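You operate a simulated robot arm through the tools that you are given. There is no shell and no other tool.

Carry out the task below with a simulated two-armed robot. There is one attempt and no reset: what you move stays moved.

TASK
Push the red plug in and switch strip and lamp on.
Fine: strip off while you plug in.

It is judged by the outcome, as a careful person would: the job done as asked, and still so three seconds after it is handed in. It fails if anything else is knocked over, pushed out of place, dropped, spilled or broken.

THE ROBOT
Two 7-joint arms with fingered hands on one trunk that stands fixed in place. Base frame: the origin is at the foot of the trunk, x ahead of it, y to its left, z up. Lengths are in mm, angles in rad, forces in N, time in s.
The left shoulder is at [23, 269, 1072], the right one opposite. Payload 5 kg a hand.
The TCP of each hand is the grasp point between the finger pads, 42 mm short of the fingertips. In the tool frame z runs along the fingers and y along their closing line. The gripper opens to 208 mm. The gripper's body begins 119 mm behind the TCP. The gripper is a hand of 4 fingers: y runs from the thumb to the fingers, the wrist lies at [0, 0, -317] in the tool frame.
Orientation is that of the tool frame in the base frame, as [roll, pitch, yaw] about the fixed x, y, z axes, in that order (R = Rz(yaw) Ry(pitch) Rx(roll)). With the fingers straight down and closing along the base's y, the tool's x points along the base's -x, its y along +y and its z along -z.

THE INTERFACE
- The arms move only by the tool drive_tool. It takes "left_rows", "right_rows" or both (then of equal length, played together; a hand with none holds still); each is a list of rows, each a list of 6 numbers: the shift along the base's x, y, z in cm, then the turn, a rotation vector about the base's x, y, z in rad. In form: [[x, y, z, ax, ay, az], ...]. A call has 1 to 20 rows; each row shifts and turns the commanded pose from where the row before left it. Each row takes 0.2 s and may step no farther than 50 mm and 0.15 rad from the row before; otherwise, the whole call is refused. A pose out of reach is approached as far as the arm can. The call stops where the force on the tool passes 90 N (or 10 N more than at its start, if that is more) or the arm is blocked; 0.2 s more then pass. In this call time passes only in rows, and 0.2 s behind the last. It gives the time, the measured TCP pose, the force on the tool (base axes), the opening and the grip force at its end, in the units of the frame above (readings bear some noise), with the torque about the TCP (base axes, N m) and any sound that the robot's microphone picked up.
- Cameras (640 x 400 px; columns grow to the right, rows downward): "scene" is now at [140.7, 75.5, 1348.3]; the picture's right is [0.70, -0.71, 0.00], its down [-0.25, -0.24, -0.94] and it looks along [0.67, 0.66, -0.34] (base axes); focal length 325 px, centre (320, 200). "left" rides on the left gripper at [-94, 1, -146] in its tool frame; the picture's right is [-0.01, -1.00, 0.00], its down [0.84, -0.01, -0.54] and it looks along [0.54, -0.01, 0.84] (tool axes); focal length 280 px, centre (320, 200). "right" rides on the right gripper at [93, 1, -146] in its tool frame; the picture's right is [-0.02, 1.00, 0.00], its down [-0.84, -0.01, -0.54] and it looks along [-0.54, -0.01, 0.84] (tool axes); focal length 280 px, centre (320, 200). There is no depth. A picture from a camera that has moved, and an enlarged one, comes with that camera's place and axes in the base frame and with its lens. The place of the scene camera against the robot may be out by one fixed shift of up to 18 mm in any direction.
- get_image(camera): a new picture of that camera. No time passes.
- slide_trunk(by): slides the trunk up (or, below 0, down) by that many mm; the arms and the scene camera ride with it, the base frame stays. It gives what a move gives, with no picture.
- curl_fingers(finger1, finger2, finger3, thumb_bend, hand): sets how far each is bent, from 0 (flat) to 100 (curled in); at 30 the hand is open as for a grip, at 70 the pads meet at the TCP. One left out holds its place. A second passes; each finger stops where it meets its share of the squeeze, and holds until it gets a number again. It is the only way to open and close the hand. It gives what a move gives, with no picture; readings hold the bend of each and the force on the fingers (four entries, about 0 where the hand has none), thumb and palm.
- pan_tilt(pan, tilt): turns the head with the scene camera to pan (to the left, within 1.396 rad either way) and tilt (down, from -0.506 to 1.204), counted from straight ahead of the robot. It gives what a move gives.
- zoom(camera, box): a new picture of the part [left, top, right, bottom] of that camera's present view, enlarged. No time passes.
- job_done(): hands the job in; it is judged then, once.

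Nothing tells you positions but the pictures and the camera data. Unless the task says otherwise, let go and move clear before handing in.

The tools are called as name(argument=value, ...) on one line, values as JSON. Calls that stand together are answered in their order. drive_tool: Moves the arms, as the interface text tells. Its arguments: {"type":"object","properties":{"left_rows":{"type":"array","items":{"type":"array","items":{"type":"number"}}},"right_rows":{"type":"array","items":{"type":"array","items":{"type":"number"}}}},"required":[]} The other tools are called the same way: slide_trunk (by) slides the trunk up or down; curl_fingers (finger1, finger2, finger3, thumb_bend, hand) moves the fingers one by one; pan_tilt (pan, tilt) turns the head that bears the scene camera; get_image (camera) takes a picture; zoom (camera, box) takes an enlarged picture of a part of a camera's view; job_done () hands the job in.

At the start:

```text
time_s: 0.0
left_eef_pos: [317.7, 474.9, 1189.3]
left_orientation: [-3.14, 0.001, -2.482]
left_wrist_force: [0.4, 0.2, 0.7]
left_wrist_torque: [0.03, -0.03, 0.05]
left_grip_width: 207.9
left_grasp_force: 0.1
left_shape: jaw
left_bend: [30.0, 30.0, 30.0, 30.0]
left_finger forces: [0.0, 0.0, 0.0, 0.0, 0.0, 0.0]
right_eef_pos: [548.5, 158.8, 1160.7]
right_orientation: [-3.141, 0.001, -2.482]
right_wrist_force: [0.0, 1.2, 0.7]
right_wrist_torque: [0.01, 0.0, -0.02]
right_grip_width: 207.9
right_grasp_force: 0.1
right_shape: jaw
right_bend: [30.0, 30.0, 30.0, 30.0]
right_finger forces: [0.0, 0.0, 0.0, 0.1, 0.0, 0.0]
trunk travel left (down, up): [-450.0, 171.0]
head pan, tilt: [0.775, 0.351]
```

scene: 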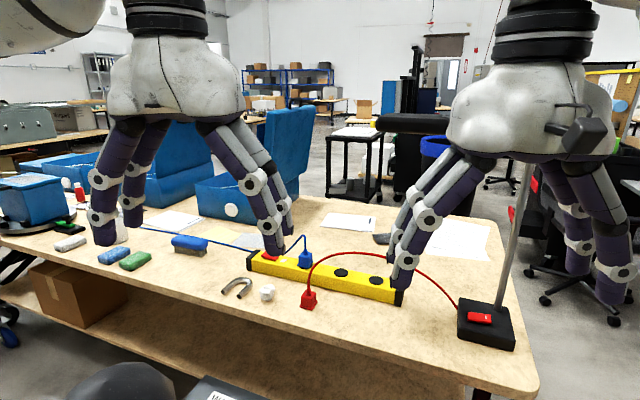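
right: 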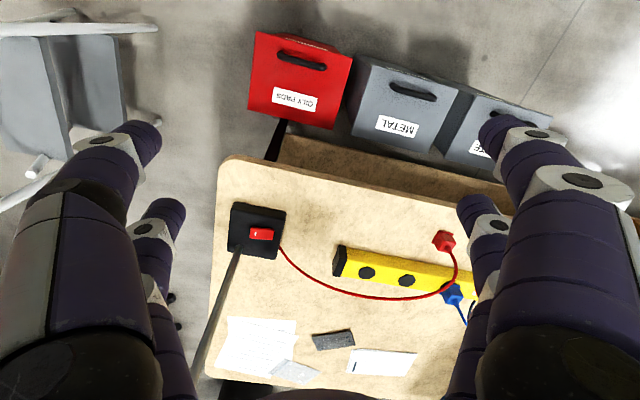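
left: 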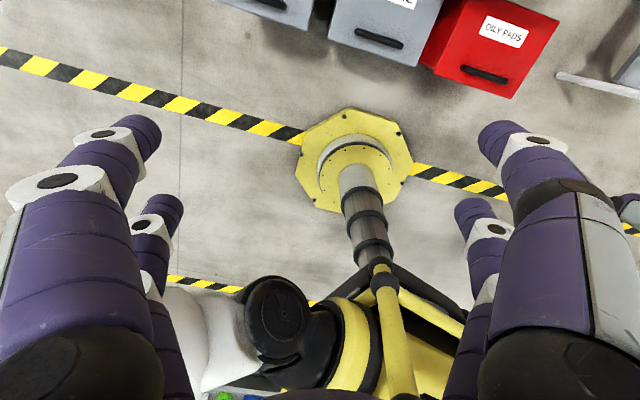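

I see a yellow power strip on the bench with a blue plug in it, a red plug standing loose beside it on its cord to the lamp base, and a lamp switch on the base. I'll take closer looks before moving.

zoom(camera="scene", box=[220, 220, 420, 345])

zoom(camera="scene", box=[380, 240, 540, 340])

zoom(camera="right", box=[220, 180, 500, 355])

```text
3.20 times, centred on (320, 282) of scene
camera zoom: at [140.7, 75.5, 1348.3], right [0.7, -0.71, 0.0], down [-0.25, -0.24, -0.94], along [0.67, 0.66, -0.34], focal length 1041 px, centre (320, -64)
```

zoom: 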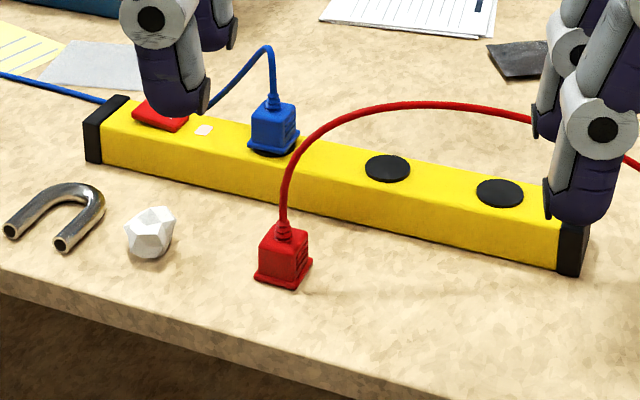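

```text
4.00 times, centred on (460, 290) of scene
camera zoom: at [140.7, 75.5, 1348.3], right [0.7, -0.71, 0.0], down [-0.25, -0.24, -0.94], along [0.67, 0.66, -0.34], focal length 1301 px, centre (-240, -160)
```

zoom: 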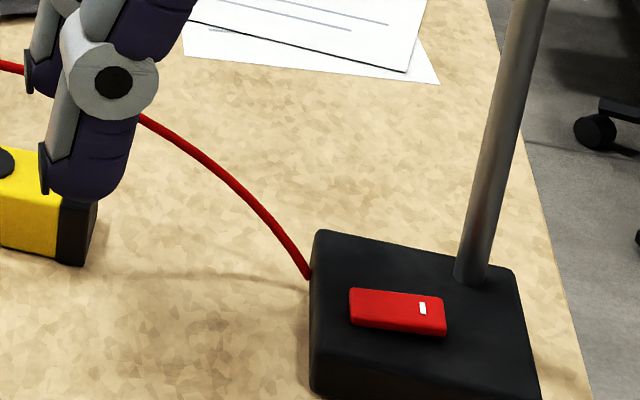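

```text
2.29 times, centred on (360, 268) of right
camera zoom: at [474.9, 101.9, 1307.1], right [-0.6, 0.8, 0.0], down [0.67, 0.51, 0.54], along [0.43, 0.32, -0.84], focal length 641 px, centre (229, 46)
```

zoom: 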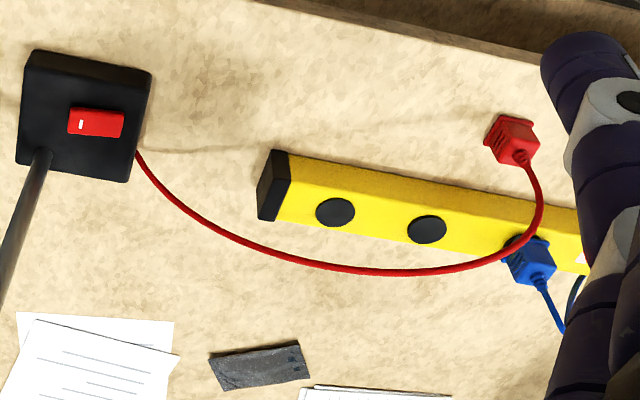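

The red plug stands roughly at (660, 640), with the strip behind it and the lamp base near (900, 260). I'll look over the rest of the bench before I move the arms out of the view.

pan_tilt(pan=0.0, tilt=0.5)

get_image(camera="scene")

pan_tilt(pan=-0.8, tilt=0.5)

get_image(camera="scene")

```text
time_s: 1.1
left_eef_pos: [318.5, 474.2, 1189.7]
left_orientation: [-3.139, 0.0, -2.482]
left_wrist_force: [-0.8, 0.2, 0.9]
left_wrist_torque: [-0.01, 0.0, -0.04]
left_grip_width: 207.8
left_grasp_force: 0.0
left_shape: jaw
left_bend: [30.0, 30.0, 30.0, 30.0]
left_finger forces: [0.1, 0.0, 0.0, 0.0, 0.1, 0.1]
right_eef_pos: [548.8, 157.8, 1160.1]
right_orientation: [3.141, -0.001, -2.483]
right_wrist_force: [0.4, 0.9, 0.2]
right_wrist_torque: [-0.02, 0.01, -0.02]
right_grip_width: 207.9
right_grasp_force: 0.1
right_shape: jaw
right_bend: [30.0, 30.0, 30.0, 30.0]
right_finger forces: [0.0, 0.0, 0.0, 0.0, 0.0, 0.0]
trunk travel left (down, up): [-450.0, 171.0]
head pan, tilt: [0.0, 0.499]
```

```text
taken
camera scene: at [165.1, 10.5, 1334.6], right [0.0, -1.0, 0.0], down [-0.48, 0.0, -0.88], along [0.88, 0.0, -0.48], focal length 325 px, centre (320, 200)
```

scene: 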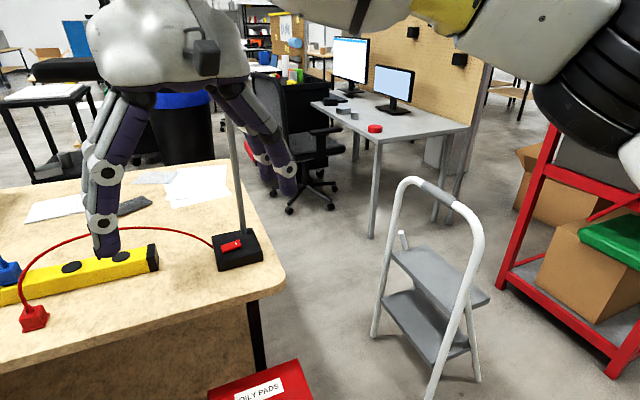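

```text
time_s: 2.2
left_eef_pos: [317.8, 474.7, 1190.3]
left_orientation: [3.14, -0.001, -2.482]
left_wrist_force: [0.5, 0.6, 0.1]
left_wrist_torque: [-0.03, -0.03, 0.0]
left_grip_width: 207.7
left_grasp_force: 0.2
left_shape: jaw
left_bend: [30.0, 30.0, 30.0, 30.0]
left_finger forces: [0.1, 0.0, 0.0, 0.1, 0.1, 0.0]
right_eef_pos: [549.2, 158.0, 1160.0]
right_orientation: [-3.141, 0.001, -2.483]
right_wrist_force: [0.5, 0.9, -0.2]
right_wrist_torque: [0.04, -0.02, 0.04]
right_grip_width: 207.9
right_grasp_force: 0.1
right_shape: jaw
right_bend: [30.0, 30.0, 30.0, 30.0]
right_finger forces: [0.1, 0.0, 0.0, 0.0, 0.0, 0.0]
trunk travel left (down, up): [-450.0, 171.0]
head pan, tilt: [-0.799, 0.499]
```

```text
taken
camera scene: at [137.6, -54.8, 1334.6], right [-0.72, -0.7, 0.0], down [-0.33, 0.34, -0.88], along [0.61, -0.63, -0.48], focal length 325 px, centre (320, 200)
```

scene: 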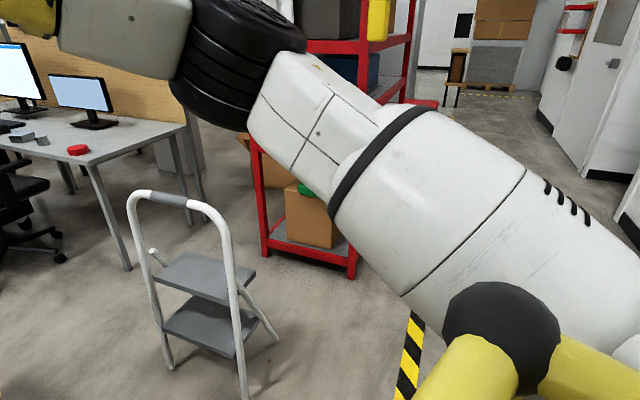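

The area to the right is clear at hand height apart from a step ladder well below and farther away. I'll draw the right hand back to the right so the view of the bench is free.

drive_tool(right_rows=[[-2, -4, 0, 0, 0, 0], [-2, -4, 0, 0, 0, 0], [-2, -4, 0, 0, 0, 0], [-2, -4, 0, 0, 0, 0], [-2, -4, 0, 0, 0, 0], [-2, -4, 0, 0, 0, 0], [-2, -4, 0, 0, 0, 0], [-2, -4, 0, 0, 0, 0]])

pan_tilt(pan=0.7, tilt=0.5)

get_image(camera="scene")

get_image(camera="right")

```text
time_s: 4.0
left_eef_pos: [317.6, 473.5, 1190.6]
left_orientation: [3.14, 0.001, -2.483]
left_wrist_force: [0.8, -1.4, 0.3]
left_wrist_torque: [0.12, -0.06, -0.01]
left_grip_width: 208.0
left_grasp_force: 0.2
left_shape: jaw
left_bend: [30.0, 30.0, 30.0, 30.0]
left_finger forces: [0.1, 0.0, 0.0, 0.0, 0.0, 0.0]
right_eef_pos: [387.9, -161.8, 1161.5]
right_orientation: [-3.141, 0.0, -2.483]
right_wrist_force: [-0.9, -0.9, -0.3]
right_wrist_torque: [0.07, -0.03, 0.01]
right_grip_width: 207.8
right_grasp_force: 0.0
right_shape: jaw
right_bend: [30.0, 30.0, 30.0, 30.0]
right_finger forces: [0.0, 0.0, 0.0, 0.0, 0.0, 0.1]
trunk travel left (down, up): [-450.0, 171.0]
head pan, tilt: [-0.799, 0.499]
```

```text
time_s: 5.7
left_eef_pos: [317.4, 474.5, 1191.0]
left_orientation: [-3.14, 0.0, -2.482]
left_wrist_force: [0.1, -0.5, 0.0]
left_wrist_torque: [-0.02, 0.0, 0.02]
left_grip_width: 207.8
left_grasp_force: 0.0
left_shape: jaw
left_bend: [30.0, 30.0, 30.0, 30.0]
left_finger forces: [0.0, 0.0, 0.0, 0.0, 0.0, 0.0]
right_eef_pos: [388.2, -160.3, 1162.7]
right_orientation: [3.141, 0.0, -2.482]
right_wrist_force: [-0.1, -0.9, 0.6]
right_wrist_torque: [0.01, 0.0, 0.0]
right_grip_width: 207.9
right_grasp_force: 0.1
right_shape: jaw
right_bend: [30.0, 30.0, 30.0, 30.0]
right_finger forces: [0.0, 0.0, 0.0, 0.0, 0.0, 0.0]
trunk travel left (down, up): [-450.0, 171.0]
head pan, tilt: [0.7, 0.499]
```

```text
taken
camera scene: at [143.8, 69.0, 1334.6], right [0.64, -0.77, 0.0], down [-0.37, -0.31, -0.88], along [0.67, 0.57, -0.48], focal length 325 px, centre (320, 200)
```

scene: 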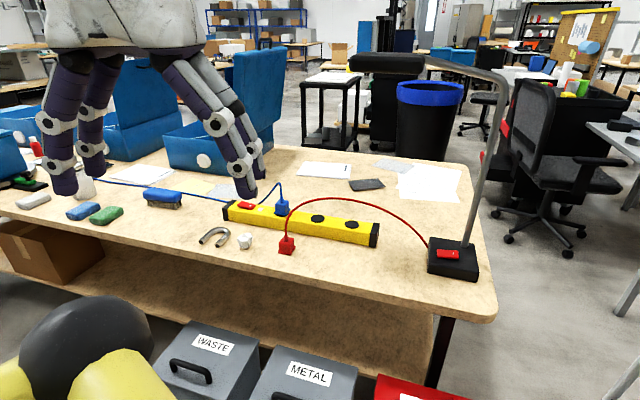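

```text
taken
camera right: at [314.9, -216.5, 1308.4], right [-0.6, 0.8, 0.0], down [0.67, 0.51, 0.54], along [0.43, 0.32, -0.84], focal length 280 px, centre (320, 200)
```

right: 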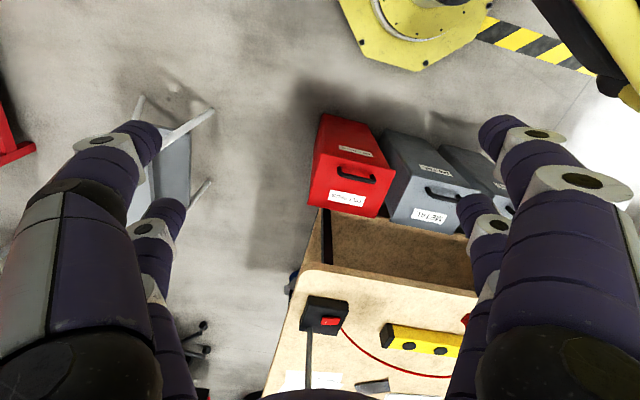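

The bench is now in clear view: strip with its switch at the left end, blue plug next, two free sockets, and the lamp on the right. First I'll learn how the left fingers close, in free air.

curl_fingers(hand="left", finger1=70)

get_image(camera="left")

curl_fingers(hand="left", finger1=30, finger2=70)

get_image(camera="left")

curl_fingers(hand="left", finger2=30, thumb_bend=70)

get_image(camera="left")

curl_fingers(hand="left", finger1=60, finger2=60, finger3=60, thumb_bend=60)

get_image(camera="left")

```text
time_s: 6.7
left_eef_pos: [317.4, 474.8, 1189.9]
left_orientation: [-3.139, -0.001, -2.482]
left_wrist_force: [-0.4, 0.0, -0.1]
left_wrist_torque: [0.0, 0.04, -0.01]
left_grip_width: 115.0
left_grasp_force: 0.1
left_shape: fingers
left_bend: [70.0, 30.0, 30.0, 30.0]
left_finger forces: [0.0, 0.1, 0.0, 0.0, 0.1, 0.0]
right_eef_pos: [387.8, -159.0, 1161.6]
right_orientation: [-3.141, 0.0, -2.482]
right_wrist_force: [1.0, 0.1, -0.1]
right_wrist_torque: [-0.01, -0.01, 0.0]
right_grip_width: 207.7
right_grasp_force: 0.2
right_shape: jaw
right_bend: [30.0, 30.0, 30.0, 30.0]
right_finger forces: [0.1, 0.0, 0.1, 0.0, 0.0, 0.0]
trunk travel left (down, up): [-450.0, 171.0]
head pan, tilt: [0.7, 0.499]
```

```text
taken
camera left: at [389.4, 532.6, 1336.9], right [0.62, -0.78, 0.0], down [-0.66, -0.53, 0.54], along [-0.42, -0.34, -0.84], focal length 280 px, centre (320, 200)
```

left: 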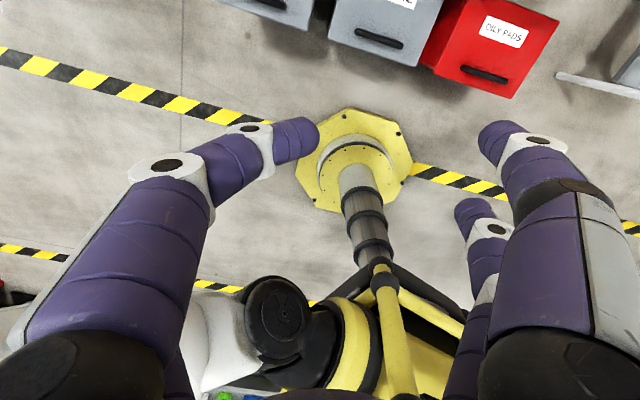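

```text
time_s: 7.7
left_eef_pos: [317.1, 474.2, 1189.5]
left_orientation: [-3.139, 0.0, -2.481]
left_wrist_force: [0.3, -0.9, -0.8]
left_wrist_torque: [0.0, -0.01, 0.02]
left_grip_width: 218.5
left_grasp_force: 0.0
left_shape: fingers
left_bend: [30.0, 70.0, 30.0, 30.0]
left_finger forces: [0.1, 0.0, 0.0, 0.0, 0.0, 0.0]
right_eef_pos: [389.4, -160.1, 1161.8]
right_orientation: [3.141, -0.001, -2.482]
right_wrist_force: [0.2, 0.1, -0.1]
right_wrist_torque: [-0.02, 0.03, -0.04]
right_grip_width: 208.0
right_grasp_force: 0.1
right_shape: jaw
right_bend: [30.0, 30.0, 30.0, 30.0]
right_finger forces: [0.0, 0.0, 0.0, 0.1, 0.0, 0.0]
trunk travel left (down, up): [-450.0, 171.0]
head pan, tilt: [0.7, 0.499]
```

```text
taken
camera left: at [389.4, 532.7, 1336.9], right [0.62, -0.78, 0.0], down [-0.66, -0.53, 0.54], along [-0.42, -0.34, -0.84], focal length 280 px, centre (320, 200)
```

left: 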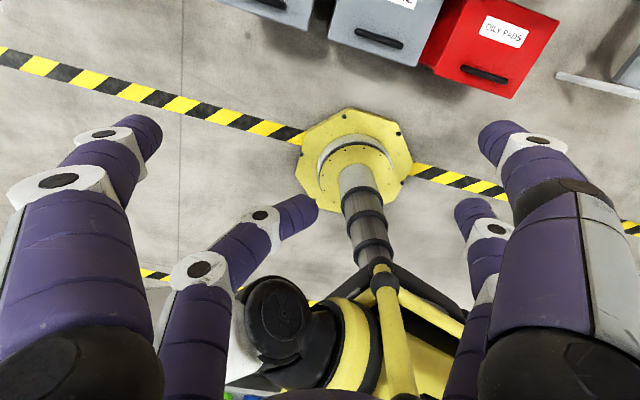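

```text
time_s: 8.7
left_eef_pos: [317.0, 474.5, 1190.9]
left_orientation: [-3.14, 0.0, -2.482]
left_wrist_force: [0.0, 0.7, -0.2]
left_wrist_torque: [0.02, 0.0, -0.01]
left_grip_width: 114.4
left_grasp_force: 0.2
left_shape: fingers
left_bend: [30.0, 30.0, 30.0, 70.0]
left_finger forces: [0.1, 0.0, 0.1, 0.0, 0.1, 0.1]
right_eef_pos: [390.1, -161.3, 1162.2]
right_orientation: [-3.142, -0.001, -2.482]
right_wrist_force: [-1.1, -0.4, 0.1]
right_wrist_torque: [0.02, 0.04, -0.01]
right_grip_width: 207.9
right_grasp_force: 0.0
right_shape: jaw
right_bend: [30.0, 30.0, 30.0, 30.0]
right_finger forces: [0.0, 0.0, 0.1, 0.0, 0.1, 0.0]
trunk travel left (down, up): [-450.0, 171.0]
head pan, tilt: [0.7, 0.499]
```

```text
taken
camera left: at [389.5, 532.7, 1336.9], right [0.62, -0.78, 0.0], down [-0.66, -0.53, 0.54], along [-0.42, -0.34, -0.84], focal length 280 px, centre (320, 200)
```

left: 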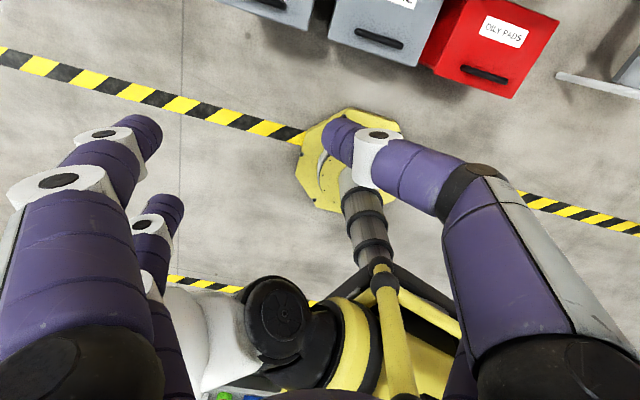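

```text
time_s: 9.7
left_eef_pos: [317.5, 474.8, 1191.6]
left_orientation: [-3.141, 0.0, -2.483]
left_wrist_force: [0.2, 0.5, -0.3]
left_wrist_torque: [0.04, 0.0, 0.0]
left_grip_width: 60.4
left_grasp_force: 0.0
left_shape: fingers
left_bend: [60.0, 60.0, 60.0, 60.0]
left_finger forces: [0.1, 0.0, 0.1, 0.0, 0.1, 0.0]
right_eef_pos: [389.0, -160.3, 1161.5]
right_orientation: [-3.142, -0.001, -2.482]
right_wrist_force: [-0.7, -0.4, -0.2]
right_wrist_torque: [-0.01, 0.0, -0.02]
right_grip_width: 207.7
right_grasp_force: 0.0
right_shape: jaw
right_bend: [30.0, 30.0, 30.0, 30.0]
right_finger forces: [0.1, 0.0, 0.0, 0.0, 0.0, 0.0]
trunk travel left (down, up): [-450.0, 171.0]
head pan, tilt: [0.7, 0.499]
```

```text
taken
camera left: at [389.4, 532.7, 1336.9], right [0.62, -0.78, 0.0], down [-0.66, -0.53, 0.54], along [-0.42, -0.34, -0.84], focal length 280 px, centre (320, 200)
```

left: 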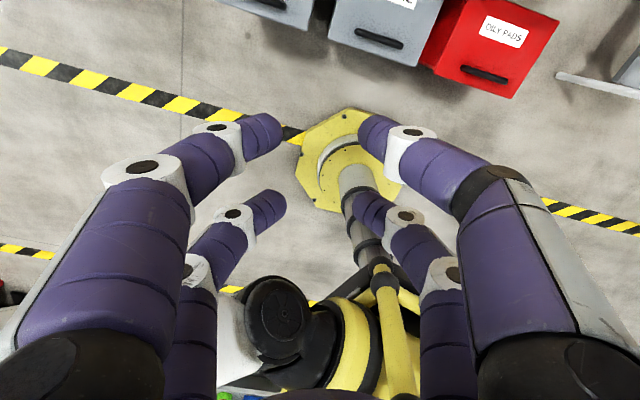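

Finger 1 and the thumb oppose each other on one side of the palm, fingers 2 and 3 on the other, about 60 mm apart. Now closer looks at the plug, sockets and both switches.

zoom(camera="scene", box=[210, 180, 306, 240])

zoom(camera="scene", box=[260, 200, 324, 260])

zoom(camera="scene", box=[300, 195, 396, 255])

zoom(camera="scene", box=[410, 225, 490, 285])

```text
6.67 times, centred on (258, 210) of scene
camera zoom: at [143.7, 69.0, 1334.6], right [0.64, -0.76, 0.0], down [-0.37, -0.31, -0.88], along [0.67, 0.57, -0.48], focal length 2169 px, centre (733, 133)
```

zoom: 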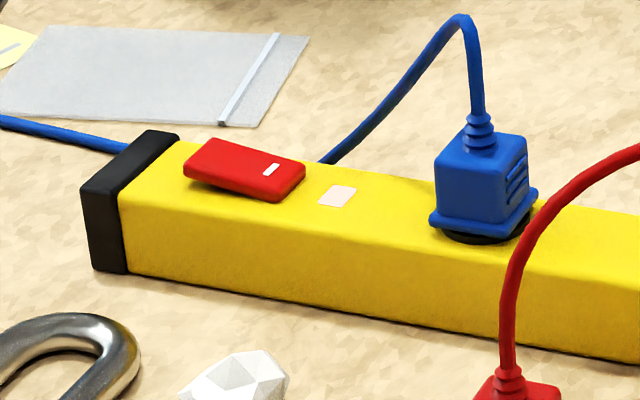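

```text
6.67 times, centred on (292, 230) of scene
camera zoom: at [143.7, 69.0, 1334.6], right [0.64, -0.76, 0.0], down [-0.37, -0.31, -0.88], along [0.67, 0.57, -0.48], focal length 2169 px, centre (507, 0)
```

zoom: 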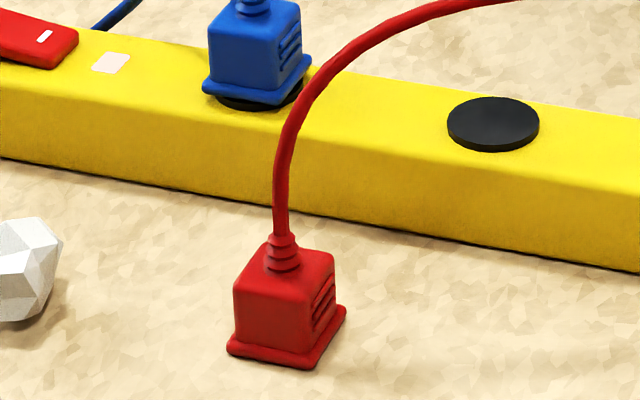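

```text
6.67 times, centred on (348, 225) of scene
camera zoom: at [143.7, 69.0, 1334.6], right [0.64, -0.76, 0.0], down [-0.37, -0.31, -0.88], along [0.67, 0.57, -0.48], focal length 2169 px, centre (133, 33)
```

zoom: 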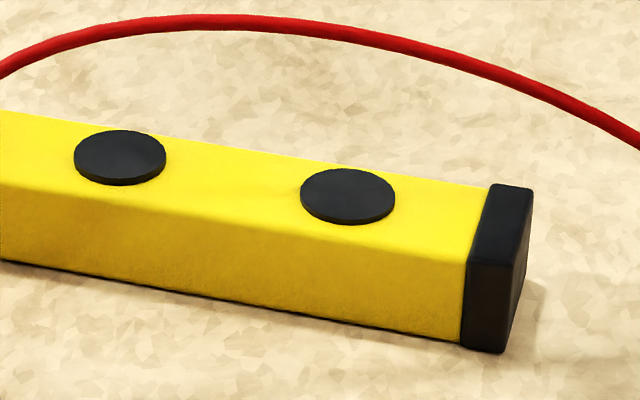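

```text
6.67 times, centred on (450, 255) of scene
camera zoom: at [143.7, 69.0, 1334.6], right [0.64, -0.76, 0.0], down [-0.37, -0.31, -0.88], along [0.67, 0.57, -0.48], focal length 2169 px, centre (-547, -167)
```

zoom: 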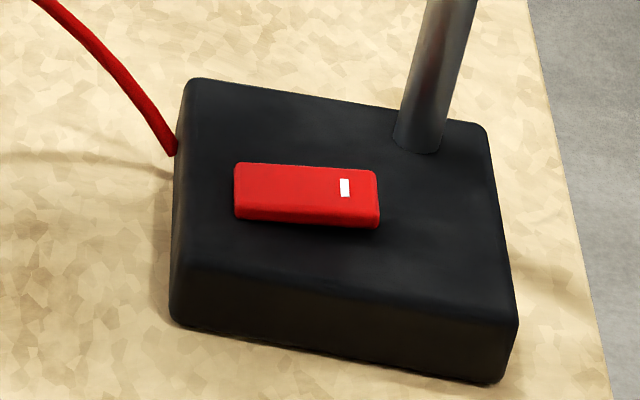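

The strip rocker and the lamp rocker both show a white mark at one end; I need a steeper look to see which end is down. I'll bring the left hand over the plug, well above it, to look with its camera.

curl_fingers(hand="left", finger1=30, finger2=30, finger3=30, thumb_bend=30)

drive_tool(left_rows=[[3.4, 1, -0.5, 0, 0, 0], [3.4, 1, -0.5, 0, 0, 0], [3.4, 1, -0.5, 0, 0, 0], [3.4, 1, -0.5, 0, 0, 0], [3.4, 1, -0.5, 0, 0, 0], [3.4, 1, -0.5, 0, 0, 0], [3.4, 1, -0.5, 0, 0, 0], [3.4, 1, -0.5, 0, 0, 0], [3.4, 1, -0.5, 0, 0, 0], [3.4, 1, -0.5, 0, 0, 0]])

get_image(camera="left")

get_image(camera="scene")

```text
time_s: 10.7
left_eef_pos: [318.1, 476.9, 1190.1]
left_orientation: [-3.139, 0.0, -2.482]
left_wrist_force: [0.0, 0.1, 0.1]
left_wrist_torque: [0.04, 0.02, 0.02]
left_grip_width: 218.1
left_grasp_force: 0.1
left_shape: fingers
left_bend: [30.0, 30.0, 30.0, 30.0]
left_finger forces: [0.1, 0.1, 0.1, 0.1, 0.0, 0.0]
right_eef_pos: [389.7, -160.7, 1161.4]
right_orientation: [3.14, -0.001, -2.482]
right_wrist_force: [0.3, -0.7, 0.1]
right_wrist_torque: [0.01, -0.01, 0.0]
right_grip_width: 208.0
right_grasp_force: 0.1
right_shape: jaw
right_bend: [30.0, 30.0, 30.0, 30.0]
right_finger forces: [0.0, 0.1, 0.0, 0.0, 0.1, 0.0]
trunk travel left (down, up): [-450.0, 171.0]
head pan, tilt: [0.7, 0.499]
```

```text
time_s: 12.8
left_eef_pos: [658.4, 575.8, 1139.3]
left_orientation: [3.14, -0.002, -2.48]
left_wrist_force: [0.7, 0.2, -0.7]
left_wrist_torque: [-0.01, 0.09, -0.01]
left_grip_width: 217.7
left_grasp_force: 0.0
left_shape: fingers
left_bend: [30.0, 30.0, 30.0, 30.0]
left_finger forces: [0.0, 0.0, 0.0, 0.0, 0.0, 0.0]
right_eef_pos: [388.8, -161.1, 1159.6]
right_orientation: [-3.141, -0.002, -2.485]
right_wrist_force: [-0.1, -0.1, -0.6]
right_wrist_torque: [0.0, 0.07, 0.02]
right_grip_width: 207.8
right_grasp_force: 0.1
right_shape: jaw
right_bend: [30.0, 30.0, 30.0, 30.0]
right_finger forces: [0.0, 0.1, 0.0, 0.0, 0.0, 0.0]
trunk travel left (down, up): [-450.0, 171.0]
head pan, tilt: [0.7, 0.499]
```

```text
taken
camera left: at [730.4, 633.2, 1286.4], right [0.62, -0.78, 0.0], down [-0.66, -0.53, 0.54], along [-0.42, -0.34, -0.84], focal length 280 px, centre (320, 200)
```

left: 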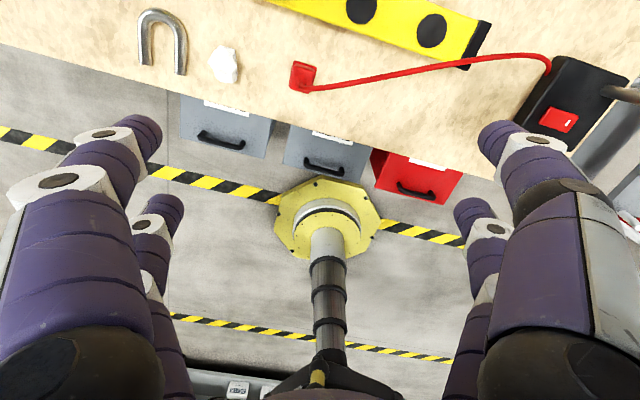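

```text
taken
camera scene: at [144.4, 69.0, 1334.3], right [0.64, -0.77, 0.0], down [-0.37, -0.31, -0.88], along [0.67, 0.57, -0.48], focal length 325 px, centre (320, 200)
```

scene: 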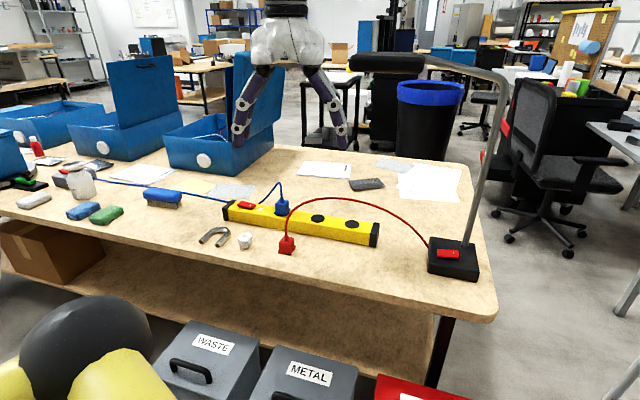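

The left camera now sees plug, sockets and the lamp base from above. I'll zoom for measurements, then take a second viewpoint for triangulation.

zoom(camera="left", box=[260, 0, 420, 100])

zoom(camera="left", box=[400, 0, 640, 150])

drive_tool(left_rows=[[2.5, 2.5, -0.5, 0, 0, 0], [2.5, 2.5, -0.5, 0, 0, 0], [2.5, 2.5, -0.5, 0, 0, 0]])

get_image(camera="left")

zoom(camera="left", box=[240, 0, 400, 100])

zoom(camera="left", box=[400, 0, 640, 150])

zoom(camera="left", box=[80, 0, 320, 150])

```text
4.00 times, centred on (340, 50) of left
camera zoom: at [730.4, 633.2, 1286.4], right [0.62, -0.78, 0.0], down [-0.66, -0.53, 0.54], along [-0.42, -0.34, -0.84], focal length 1122 px, centre (240, 800)
```

zoom: 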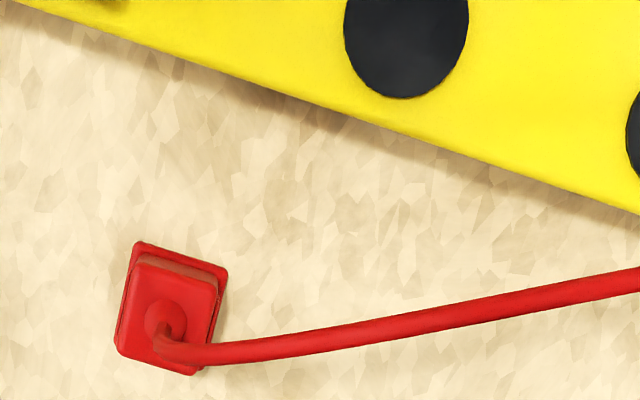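

```text
2.67 times, centred on (520, 75) of left
camera zoom: at [730.4, 633.2, 1286.4], right [0.62, -0.78, 0.0], down [-0.66, -0.53, 0.54], along [-0.42, -0.34, -0.84], focal length 748 px, centre (-213, 533)
```

zoom: 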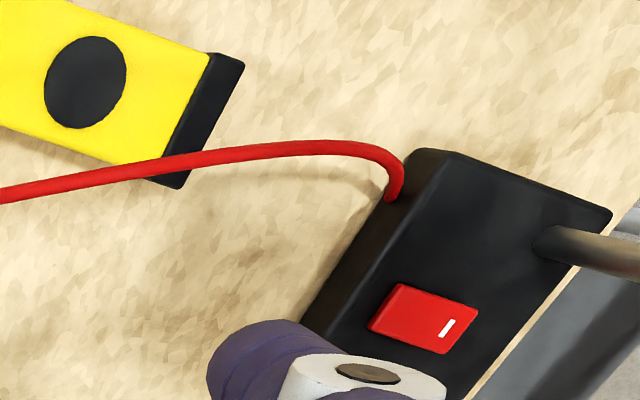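

```text
time_s: 13.7
left_eef_pos: [733.1, 650.3, 1123.1]
left_orientation: [-3.141, -0.001, -2.481]
left_wrist_force: [-0.9, 1.6, -0.3]
left_wrist_torque: [-0.08, 0.07, 0.02]
left_grip_width: 218.0
left_grasp_force: 0.1
left_shape: fingers
left_bend: [30.0, 30.0, 30.0, 30.0]
left_finger forces: [0.1, 0.0, 0.1, 0.0, 0.1, 0.1]
right_eef_pos: [388.0, -159.7, 1161.5]
right_orientation: [3.141, -0.002, -2.484]
right_wrist_force: [-0.8, -0.7, -0.7]
right_wrist_torque: [0.0, 0.14, 0.0]
right_grip_width: 207.8
right_grasp_force: 0.1
right_shape: jaw
right_bend: [30.0, 30.0, 30.0, 30.0]
right_finger forces: [0.1, 0.1, 0.0, 0.0, 0.0, 0.1]
trunk travel left (down, up): [-450.0, 171.0]
head pan, tilt: [0.7, 0.499]
```

```text
taken
camera left: at [804.0, 707.3, 1268.6], right [0.62, -0.78, 0.0], down [-0.66, -0.53, 0.54], along [-0.42, -0.34, -0.84], focal length 280 px, centre (320, 200)
```

left: 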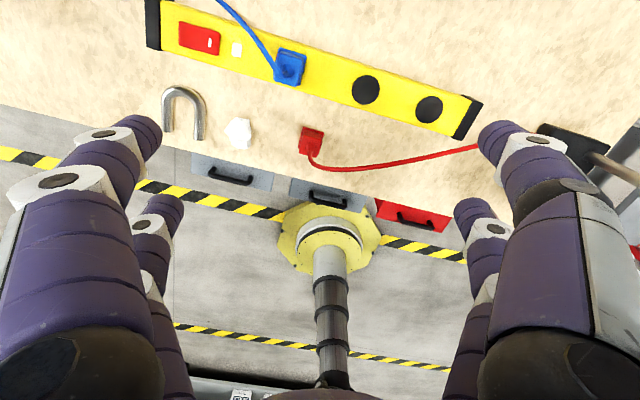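

```text
4.00 times, centred on (320, 50) of left
camera zoom: at [804.0, 707.3, 1268.6], right [0.62, -0.78, 0.0], down [-0.66, -0.53, 0.54], along [-0.42, -0.34, -0.84], focal length 1122 px, centre (320, 800)
```

zoom: 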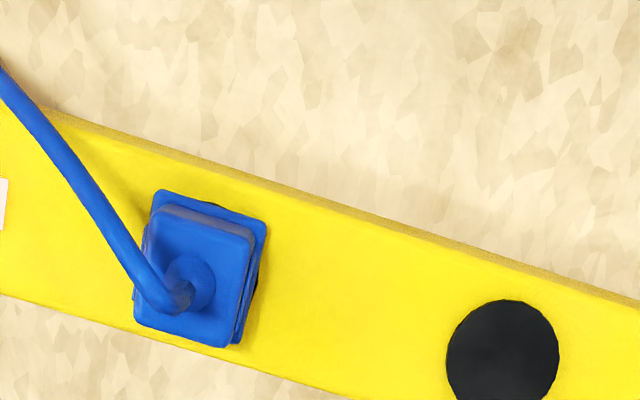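

```text
2.67 times, centred on (520, 75) of left
camera zoom: at [804.0, 707.3, 1268.6], right [0.62, -0.78, 0.0], down [-0.66, -0.53, 0.54], along [-0.42, -0.34, -0.84], focal length 748 px, centre (-213, 533)
```

zoom: 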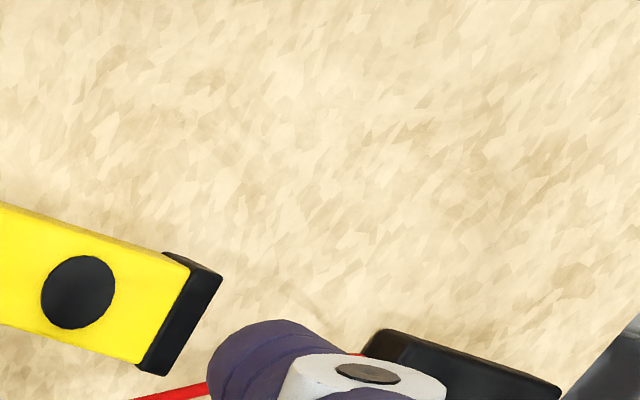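

```text
2.67 times, centred on (200, 75) of left
camera zoom: at [804.0, 707.3, 1268.6], right [0.62, -0.78, 0.0], down [-0.66, -0.53, 0.54], along [-0.42, -0.34, -0.84], focal length 748 px, centre (640, 533)
```

zoom: 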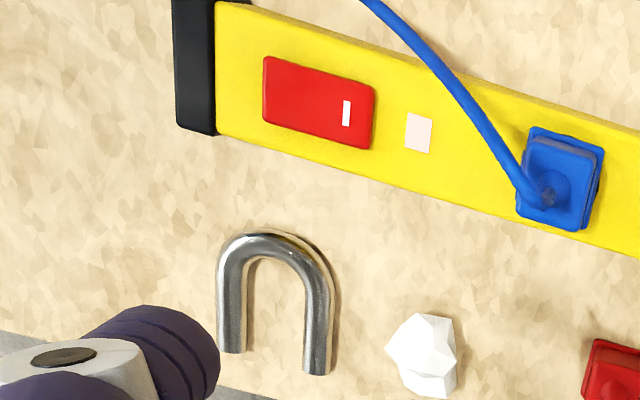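

Triangulated: end socket ≈ (818, 501, 829), middle socket ≈ (778, 598, 829), red plug ≈ (650, 604) on the table, strip running at about −67.6°, plug aligned with it. Now I'll examine both rockers closely.

zoom(camera="scene", box=[228, 193, 268, 218])

zoom(camera="scene", box=[424, 236, 472, 266])

zoom(camera="left", box=[170, 10, 250, 60])

zoom(camera="left", box=[280, 110, 360, 160])

```text
16.00 times, centred on (248, 206) of scene
camera zoom: at [144.7, 69.5, 1334.2], right [0.64, -0.77, 0.0], down [-0.37, -0.31, -0.88], along [0.67, 0.57, -0.48], focal length 5205 px, centre (1472, 112)
```

zoom: 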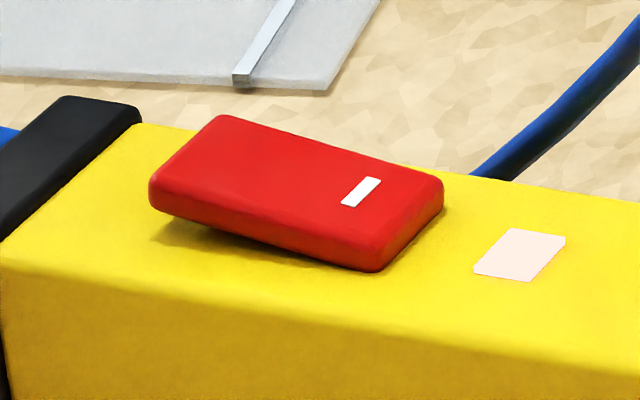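

```text
13.33 times, centred on (448, 251) of scene
camera zoom: at [144.7, 69.5, 1334.2], right [0.64, -0.77, 0.0], down [-0.37, -0.31, -0.88], along [0.67, 0.57, -0.48], focal length 4338 px, centre (-1387, -480)
```

zoom: 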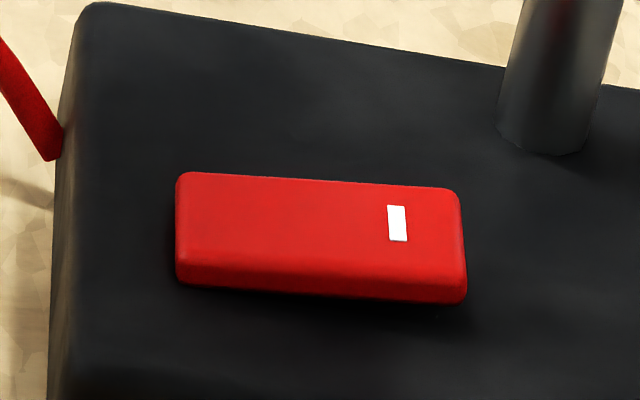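

```text
8.00 times, centred on (210, 35) of left
camera zoom: at [804.0, 707.3, 1268.6], right [0.62, -0.78, 0.0], down [-0.66, -0.53, 0.54], along [-0.42, -0.34, -0.84], focal length 2243 px, centre (1200, 1520)
```

zoom: 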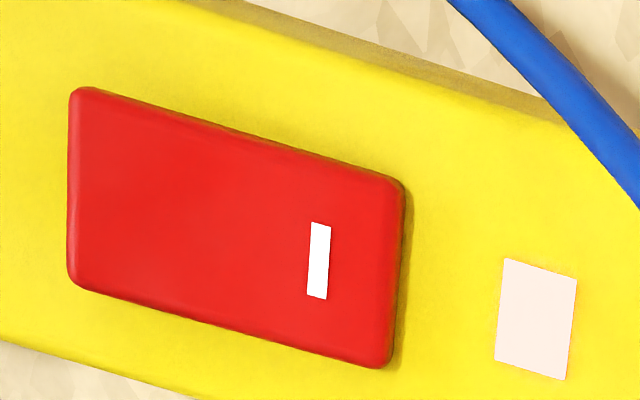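

```text
8.00 times, centred on (320, 135) of left
camera zoom: at [804.0, 707.3, 1268.6], right [0.62, -0.78, 0.0], down [-0.66, -0.53, 0.54], along [-0.42, -0.34, -0.84], focal length 2243 px, centre (320, 720)
```

zoom: 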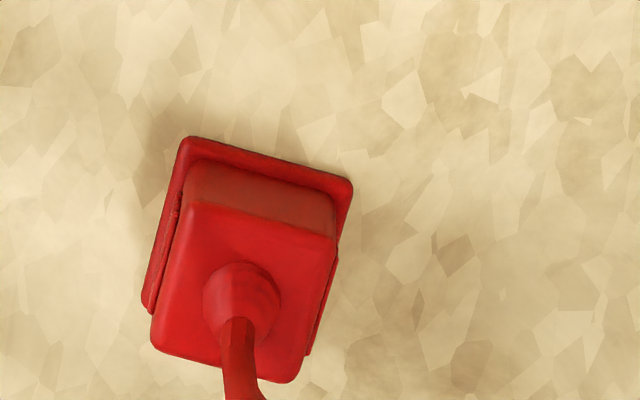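

The strip rocker's marked end is down (strip looks ON) while the lamp's marked end is up (OFF). So I'll switch the strip off first by pressing its unmarked end, then plug in; first I raise the trunk for reach, turn the hand to match the strip, and close the fingers into a blunt tip.

slide_trunk(by=80)

drive_tool(left_rows=[[-2, 3, 0, 0, 0, -0.135], [-2, 3.5, 0, 0, 0, -0.135], [-2, 3.7, -1, 0, 0, 0], [-1, 3.7, -2, 0, 0, 0], [-1, 3.8, -2, 0, 0, 0]])

curl_fingers(hand="left", finger1=69, finger2=69, finger3=69, thumb_bend=69)

get_image(camera="left")

get_image(camera="scene")

```text
time_s: 14.8
left_eef_pos: [733.7, 651.3, 1204.4]
left_orientation: [3.141, -0.002, -2.481]
left_wrist_force: [-0.1, 0.5, -0.5]
left_wrist_torque: [0.02, 0.09, 0.0]
left_grip_width: 217.9
left_grasp_force: 0.1
left_shape: fingers
left_bend: [30.0, 30.0, 30.0, 30.0]
left_finger forces: [0.0, 0.0, 0.1, 0.0, 0.1, 0.0]
right_eef_pos: [389.6, -161.8, 1240.4]
right_orientation: [3.141, -0.001, -2.482]
right_wrist_force: [0.7, 0.1, 0.0]
right_wrist_torque: [-0.05, 0.07, 0.0]
right_grip_width: 207.6
right_grasp_force: 0.0
right_shape: jaw
right_bend: [30.0, 30.0, 30.0, 30.0]
right_finger forces: [0.0, 0.0, 0.0, 0.0, 0.1, 0.0]
trunk travel left (down, up): [-530.0, 91.0]
head pan, tilt: [0.7, 0.499]
```

```text
time_s: 16.0
left_eef_pos: [652.4, 829.4, 1153.7]
left_orientation: [-3.139, 0.0, -2.753]
left_wrist_force: [-0.3, 1.1, -0.4]
left_wrist_torque: [-0.16, -0.03, -0.02]
left_grip_width: 218.3
left_grasp_force: 0.1
left_shape: fingers
left_bend: [30.0, 30.0, 30.0, 30.0]
left_finger forces: [0.0, 0.0, 0.1, 0.0, 0.0, 0.1]
right_eef_pos: [387.5, -161.0, 1239.5]
right_orientation: [-3.139, 0.001, -2.483]
right_wrist_force: [-1.0, 0.9, 0.2]
right_wrist_torque: [-0.17, -0.05, 0.0]
right_grip_width: 207.8
right_grasp_force: 0.1
right_shape: jaw
right_bend: [30.0, 30.0, 30.0, 30.0]
right_finger forces: [0.0, 0.0, 0.1, 0.0, 0.0, 0.0]
trunk travel left (down, up): [-530.0, 91.0]
head pan, tilt: [0.7, 0.499]
```

```text
time_s: 17.0
left_eef_pos: [650.9, 829.9, 1154.3]
left_orientation: [-3.141, 0.001, -2.751]
left_wrist_force: [0.1, -0.3, 0.0]
left_wrist_torque: [0.05, 0.03, -0.04]
left_grip_width: 15.9
left_grasp_force: 0.1
left_shape: fingers
left_bend: [69.0, 69.0, 69.0, 69.0]
left_finger forces: [0.0, 0.1, 0.0, 0.1, 0.0, 0.1]
right_eef_pos: [389.3, -162.3, 1239.8]
right_orientation: [3.141, 0.0, -2.48]
right_wrist_force: [-0.1, 0.0, -0.4]
right_wrist_torque: [0.04, 0.01, -0.02]
right_grip_width: 208.0
right_grasp_force: 0.0
right_shape: jaw
right_bend: [30.0, 30.0, 30.0, 30.0]
right_finger forces: [0.0, 0.1, 0.0, 0.0, 0.0, 0.1]
trunk travel left (down, up): [-530.0, 91.0]
head pan, tilt: [0.7, 0.499]
```

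```text
taken
camera left: at [736.6, 864.4, 1302.0], right [0.39, -0.92, 0.0], down [-0.77, -0.33, 0.54], along [-0.49, -0.21, -0.84], focal length 280 px, centre (320, 200)
```

left: 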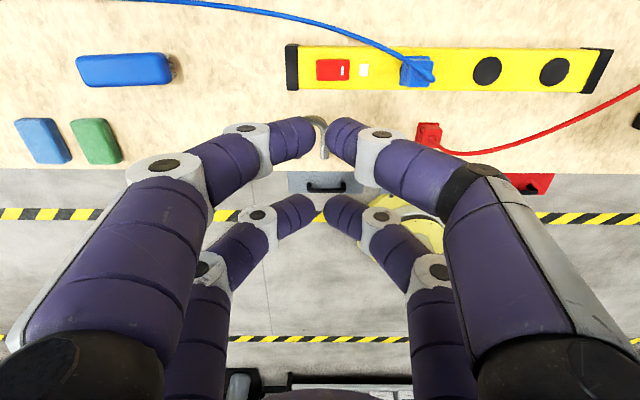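

```text
taken
camera scene: at [139.3, 68.7, 1415.3], right [0.64, -0.76, 0.0], down [-0.37, -0.31, -0.88], along [0.67, 0.57, -0.48], focal length 325 px, centre (320, 200)
```

scene: 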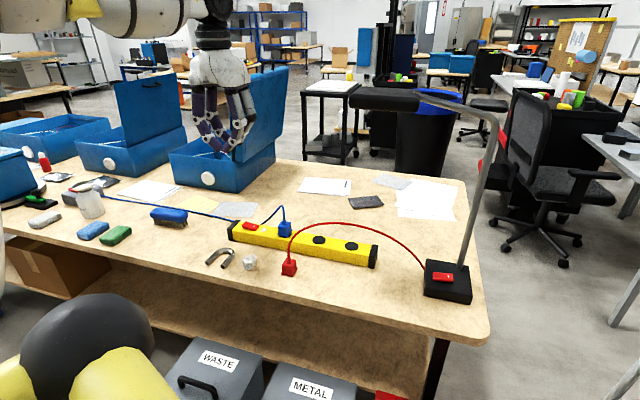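

The hand is aligned with the strip and the fingertips are nearly over the rocker's unmarked end. I'll descend to just above it and look again.

drive_tool(left_rows=[[0.1, -0.4, -4.4, 0, 0, 0], [0, 0, -4.4, 0, 0, 0], [0, 0, -4.4, 0, 0, 0], [0, 0, -4.4, 0, 0, 0], [0, 0, -4.0, 0, 0, 0]])

get_image(camera="left")

zoom(camera="scene", box=[190, 160, 318, 240])

```text
time_s: 18.2
left_eef_pos: [653.0, 826.3, 937.9]
left_orientation: [-3.14, 0.0, -2.75]
left_wrist_force: [0.5, 0.5, 0.5]
left_wrist_torque: [-0.07, 0.01, -0.04]
left_grip_width: 15.9
left_grasp_force: 0.1
left_shape: fingers
left_bend: [69.0, 69.0, 69.0, 69.0]
left_finger forces: [0.0, 0.0, 0.0, 0.1, 0.0, 0.0]
right_eef_pos: [389.3, -160.9, 1239.9]
right_orientation: [3.141, -0.001, -2.481]
right_wrist_force: [0.4, 0.7, 0.2]
right_wrist_torque: [-0.11, 0.03, 0.04]
right_grip_width: 208.0
right_grasp_force: 0.1
right_shape: jaw
right_bend: [30.0, 30.0, 30.0, 30.0]
right_finger forces: [0.0, 0.0, 0.1, 0.1, 0.1, 0.0]
trunk travel left (down, up): [-530.0, 91.0]
head pan, tilt: [0.7, 0.499]
```

```text
taken
camera left: at [738.8, 862.0, 1083.9], right [0.39, -0.92, 0.0], down [-0.77, -0.33, 0.54], along [-0.49, -0.21, -0.84], focal length 280 px, centre (320, 200)
```

left: 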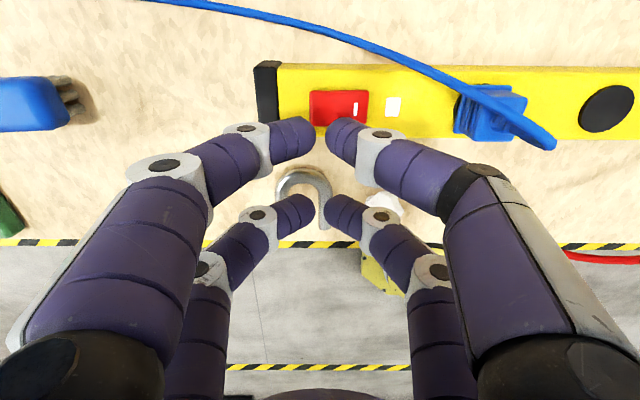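

```text
5.00 times, centred on (254, 200) of scene
camera zoom: at [139.9, 69.9, 1415.1], right [0.64, -0.76, 0.0], down [-0.37, -0.31, -0.88], along [0.67, 0.57, -0.48], focal length 1627 px, centre (650, 200)
```

zoom: 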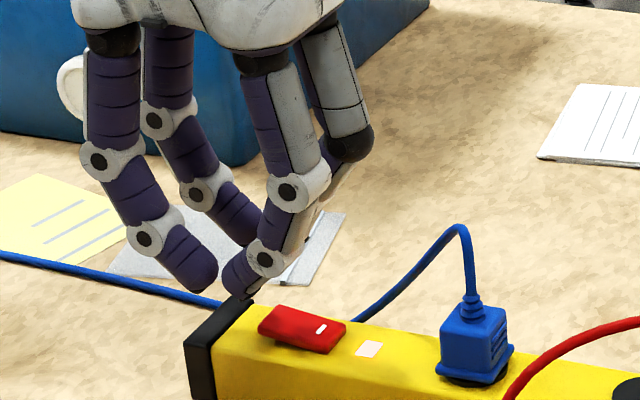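

The fingertips are centred on the unmarked end of the strip rocker. Now I lower in small steps to press it.

drive_tool(left_rows=[[0, 0, -2, 0, 0, 0], [0, 0, -1, 0, 0, 0], [0, 0, -1, 0, 0, 0], [0, 0, -0.3, 0, 0, 0], [0, 0, -0.3, 0, 0, 0]])

zoom(camera="left", box=[240, 50, 480, 200])

zoom(camera="scene", box=[206, 180, 302, 240])

```text
time_s: 19.4
left_eef_pos: [653.3, 823.4, 892.7]
left_orientation: [-3.14, -0.001, -2.751]
left_wrist_force: [-0.4, 0.8, 0.5]
left_wrist_torque: [0.0, 0.0, -0.01]
left_grip_width: 15.9
left_grasp_force: 0.0
left_shape: fingers
left_bend: [69.0, 69.0, 69.0, 69.0]
left_finger forces: [0.1, 0.0, 0.0, 0.0, 0.0, 0.0]
right_eef_pos: [390.5, -161.3, 1241.4]
right_orientation: [3.141, 0.0, -2.481]
right_wrist_force: [0.7, 0.2, 0.4]
right_wrist_torque: [-0.06, 0.01, -0.01]
right_grip_width: 207.8
right_grasp_force: 0.1
right_shape: jaw
right_bend: [30.0, 30.0, 30.0, 30.0]
right_finger forces: [0.1, 0.0, 0.0, 0.1, 0.0, 0.1]
trunk travel left (down, up): [-530.0, 91.0]
head pan, tilt: [0.7, 0.499]
```

```text
2.67 times, centred on (360, 125) of left
camera zoom: at [738.7, 859.4, 1039.0], right [0.39, -0.92, 0.0], down [-0.77, -0.33, 0.54], along [-0.5, -0.21, -0.84], focal length 748 px, centre (213, 400)
```

zoom: 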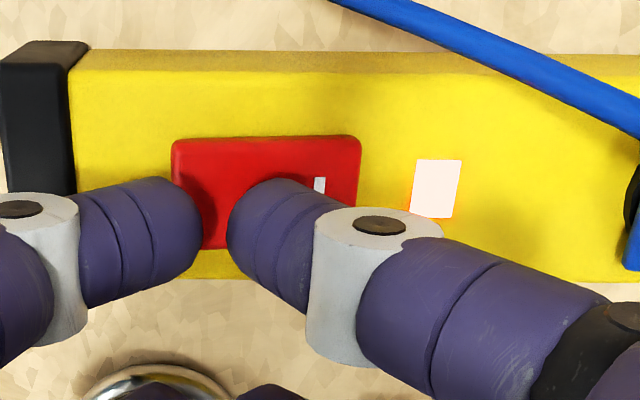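

```text
6.67 times, centred on (254, 210) of scene
camera zoom: at [139.6, 69.5, 1415.2], right [0.64, -0.76, 0.0], down [-0.37, -0.31, -0.88], along [0.67, 0.57, -0.48], focal length 2169 px, centre (760, 133)
```

zoom: 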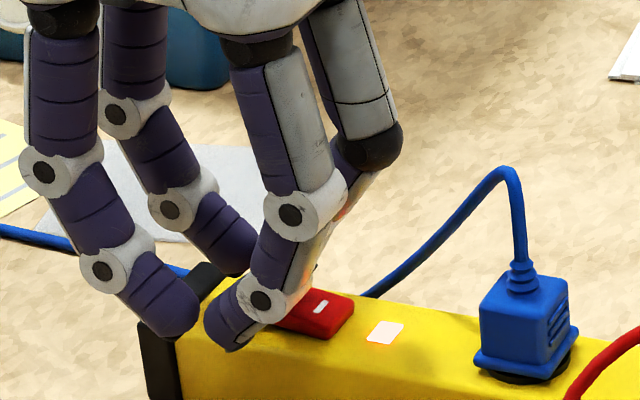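

The indicator glows, so the strip is currently on. I'll shift a few mm farther toward the unmarked end and press on.

drive_tool(left_rows=[[-0.2, 0.6, 0, 0, 0, 0], [0, 0, -0.3, 0, 0, 0], [0, 0, -0.3, 0, 0, 0], [0, 0, -0.3, 0, 0, 0]])

zoom(camera="left", box=[240, 50, 480, 200])

```text
time_s: 20.4
left_eef_pos: [651.5, 828.9, 883.7]
left_orientation: [-3.141, 0.001, -2.751]
left_wrist_force: [-1.0, 0.1, 0.2]
left_wrist_torque: [-0.02, -0.03, 0.03]
left_grip_width: 15.9
left_grasp_force: 0.2
left_shape: fingers
left_bend: [69.0, 69.0, 69.0, 69.0]
left_finger forces: [0.1, 0.0, 0.1, 0.0, 0.1, 0.0]
right_eef_pos: [389.4, -162.0, 1239.8]
right_orientation: [3.141, 0.0, -2.482]
right_wrist_force: [-0.1, -0.9, -0.1]
right_wrist_torque: [0.02, 0.03, 0.03]
right_grip_width: 207.9
right_grasp_force: 0.0
right_shape: jaw
right_bend: [30.0, 30.0, 30.0, 30.0]
right_finger forces: [0.1, 0.0, 0.1, 0.0, 0.0, 0.0]
trunk travel left (down, up): [-530.0, 91.0]
head pan, tilt: [0.7, 0.499]
```

```text
2.67 times, centred on (360, 125) of left
camera zoom: at [736.5, 864.9, 1030.8], right [0.39, -0.92, 0.0], down [-0.77, -0.33, 0.54], along [-0.5, -0.21, -0.84], focal length 748 px, centre (213, 400)
```

zoom: 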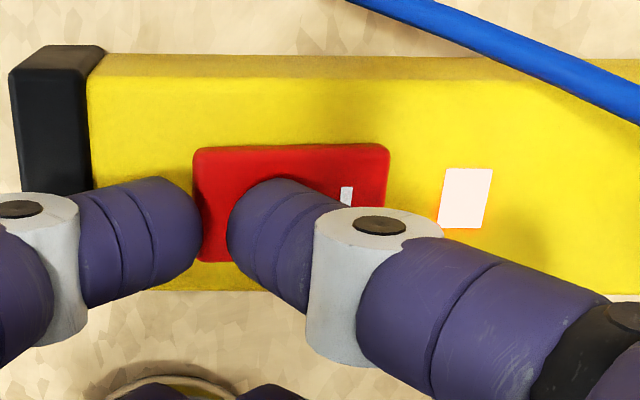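

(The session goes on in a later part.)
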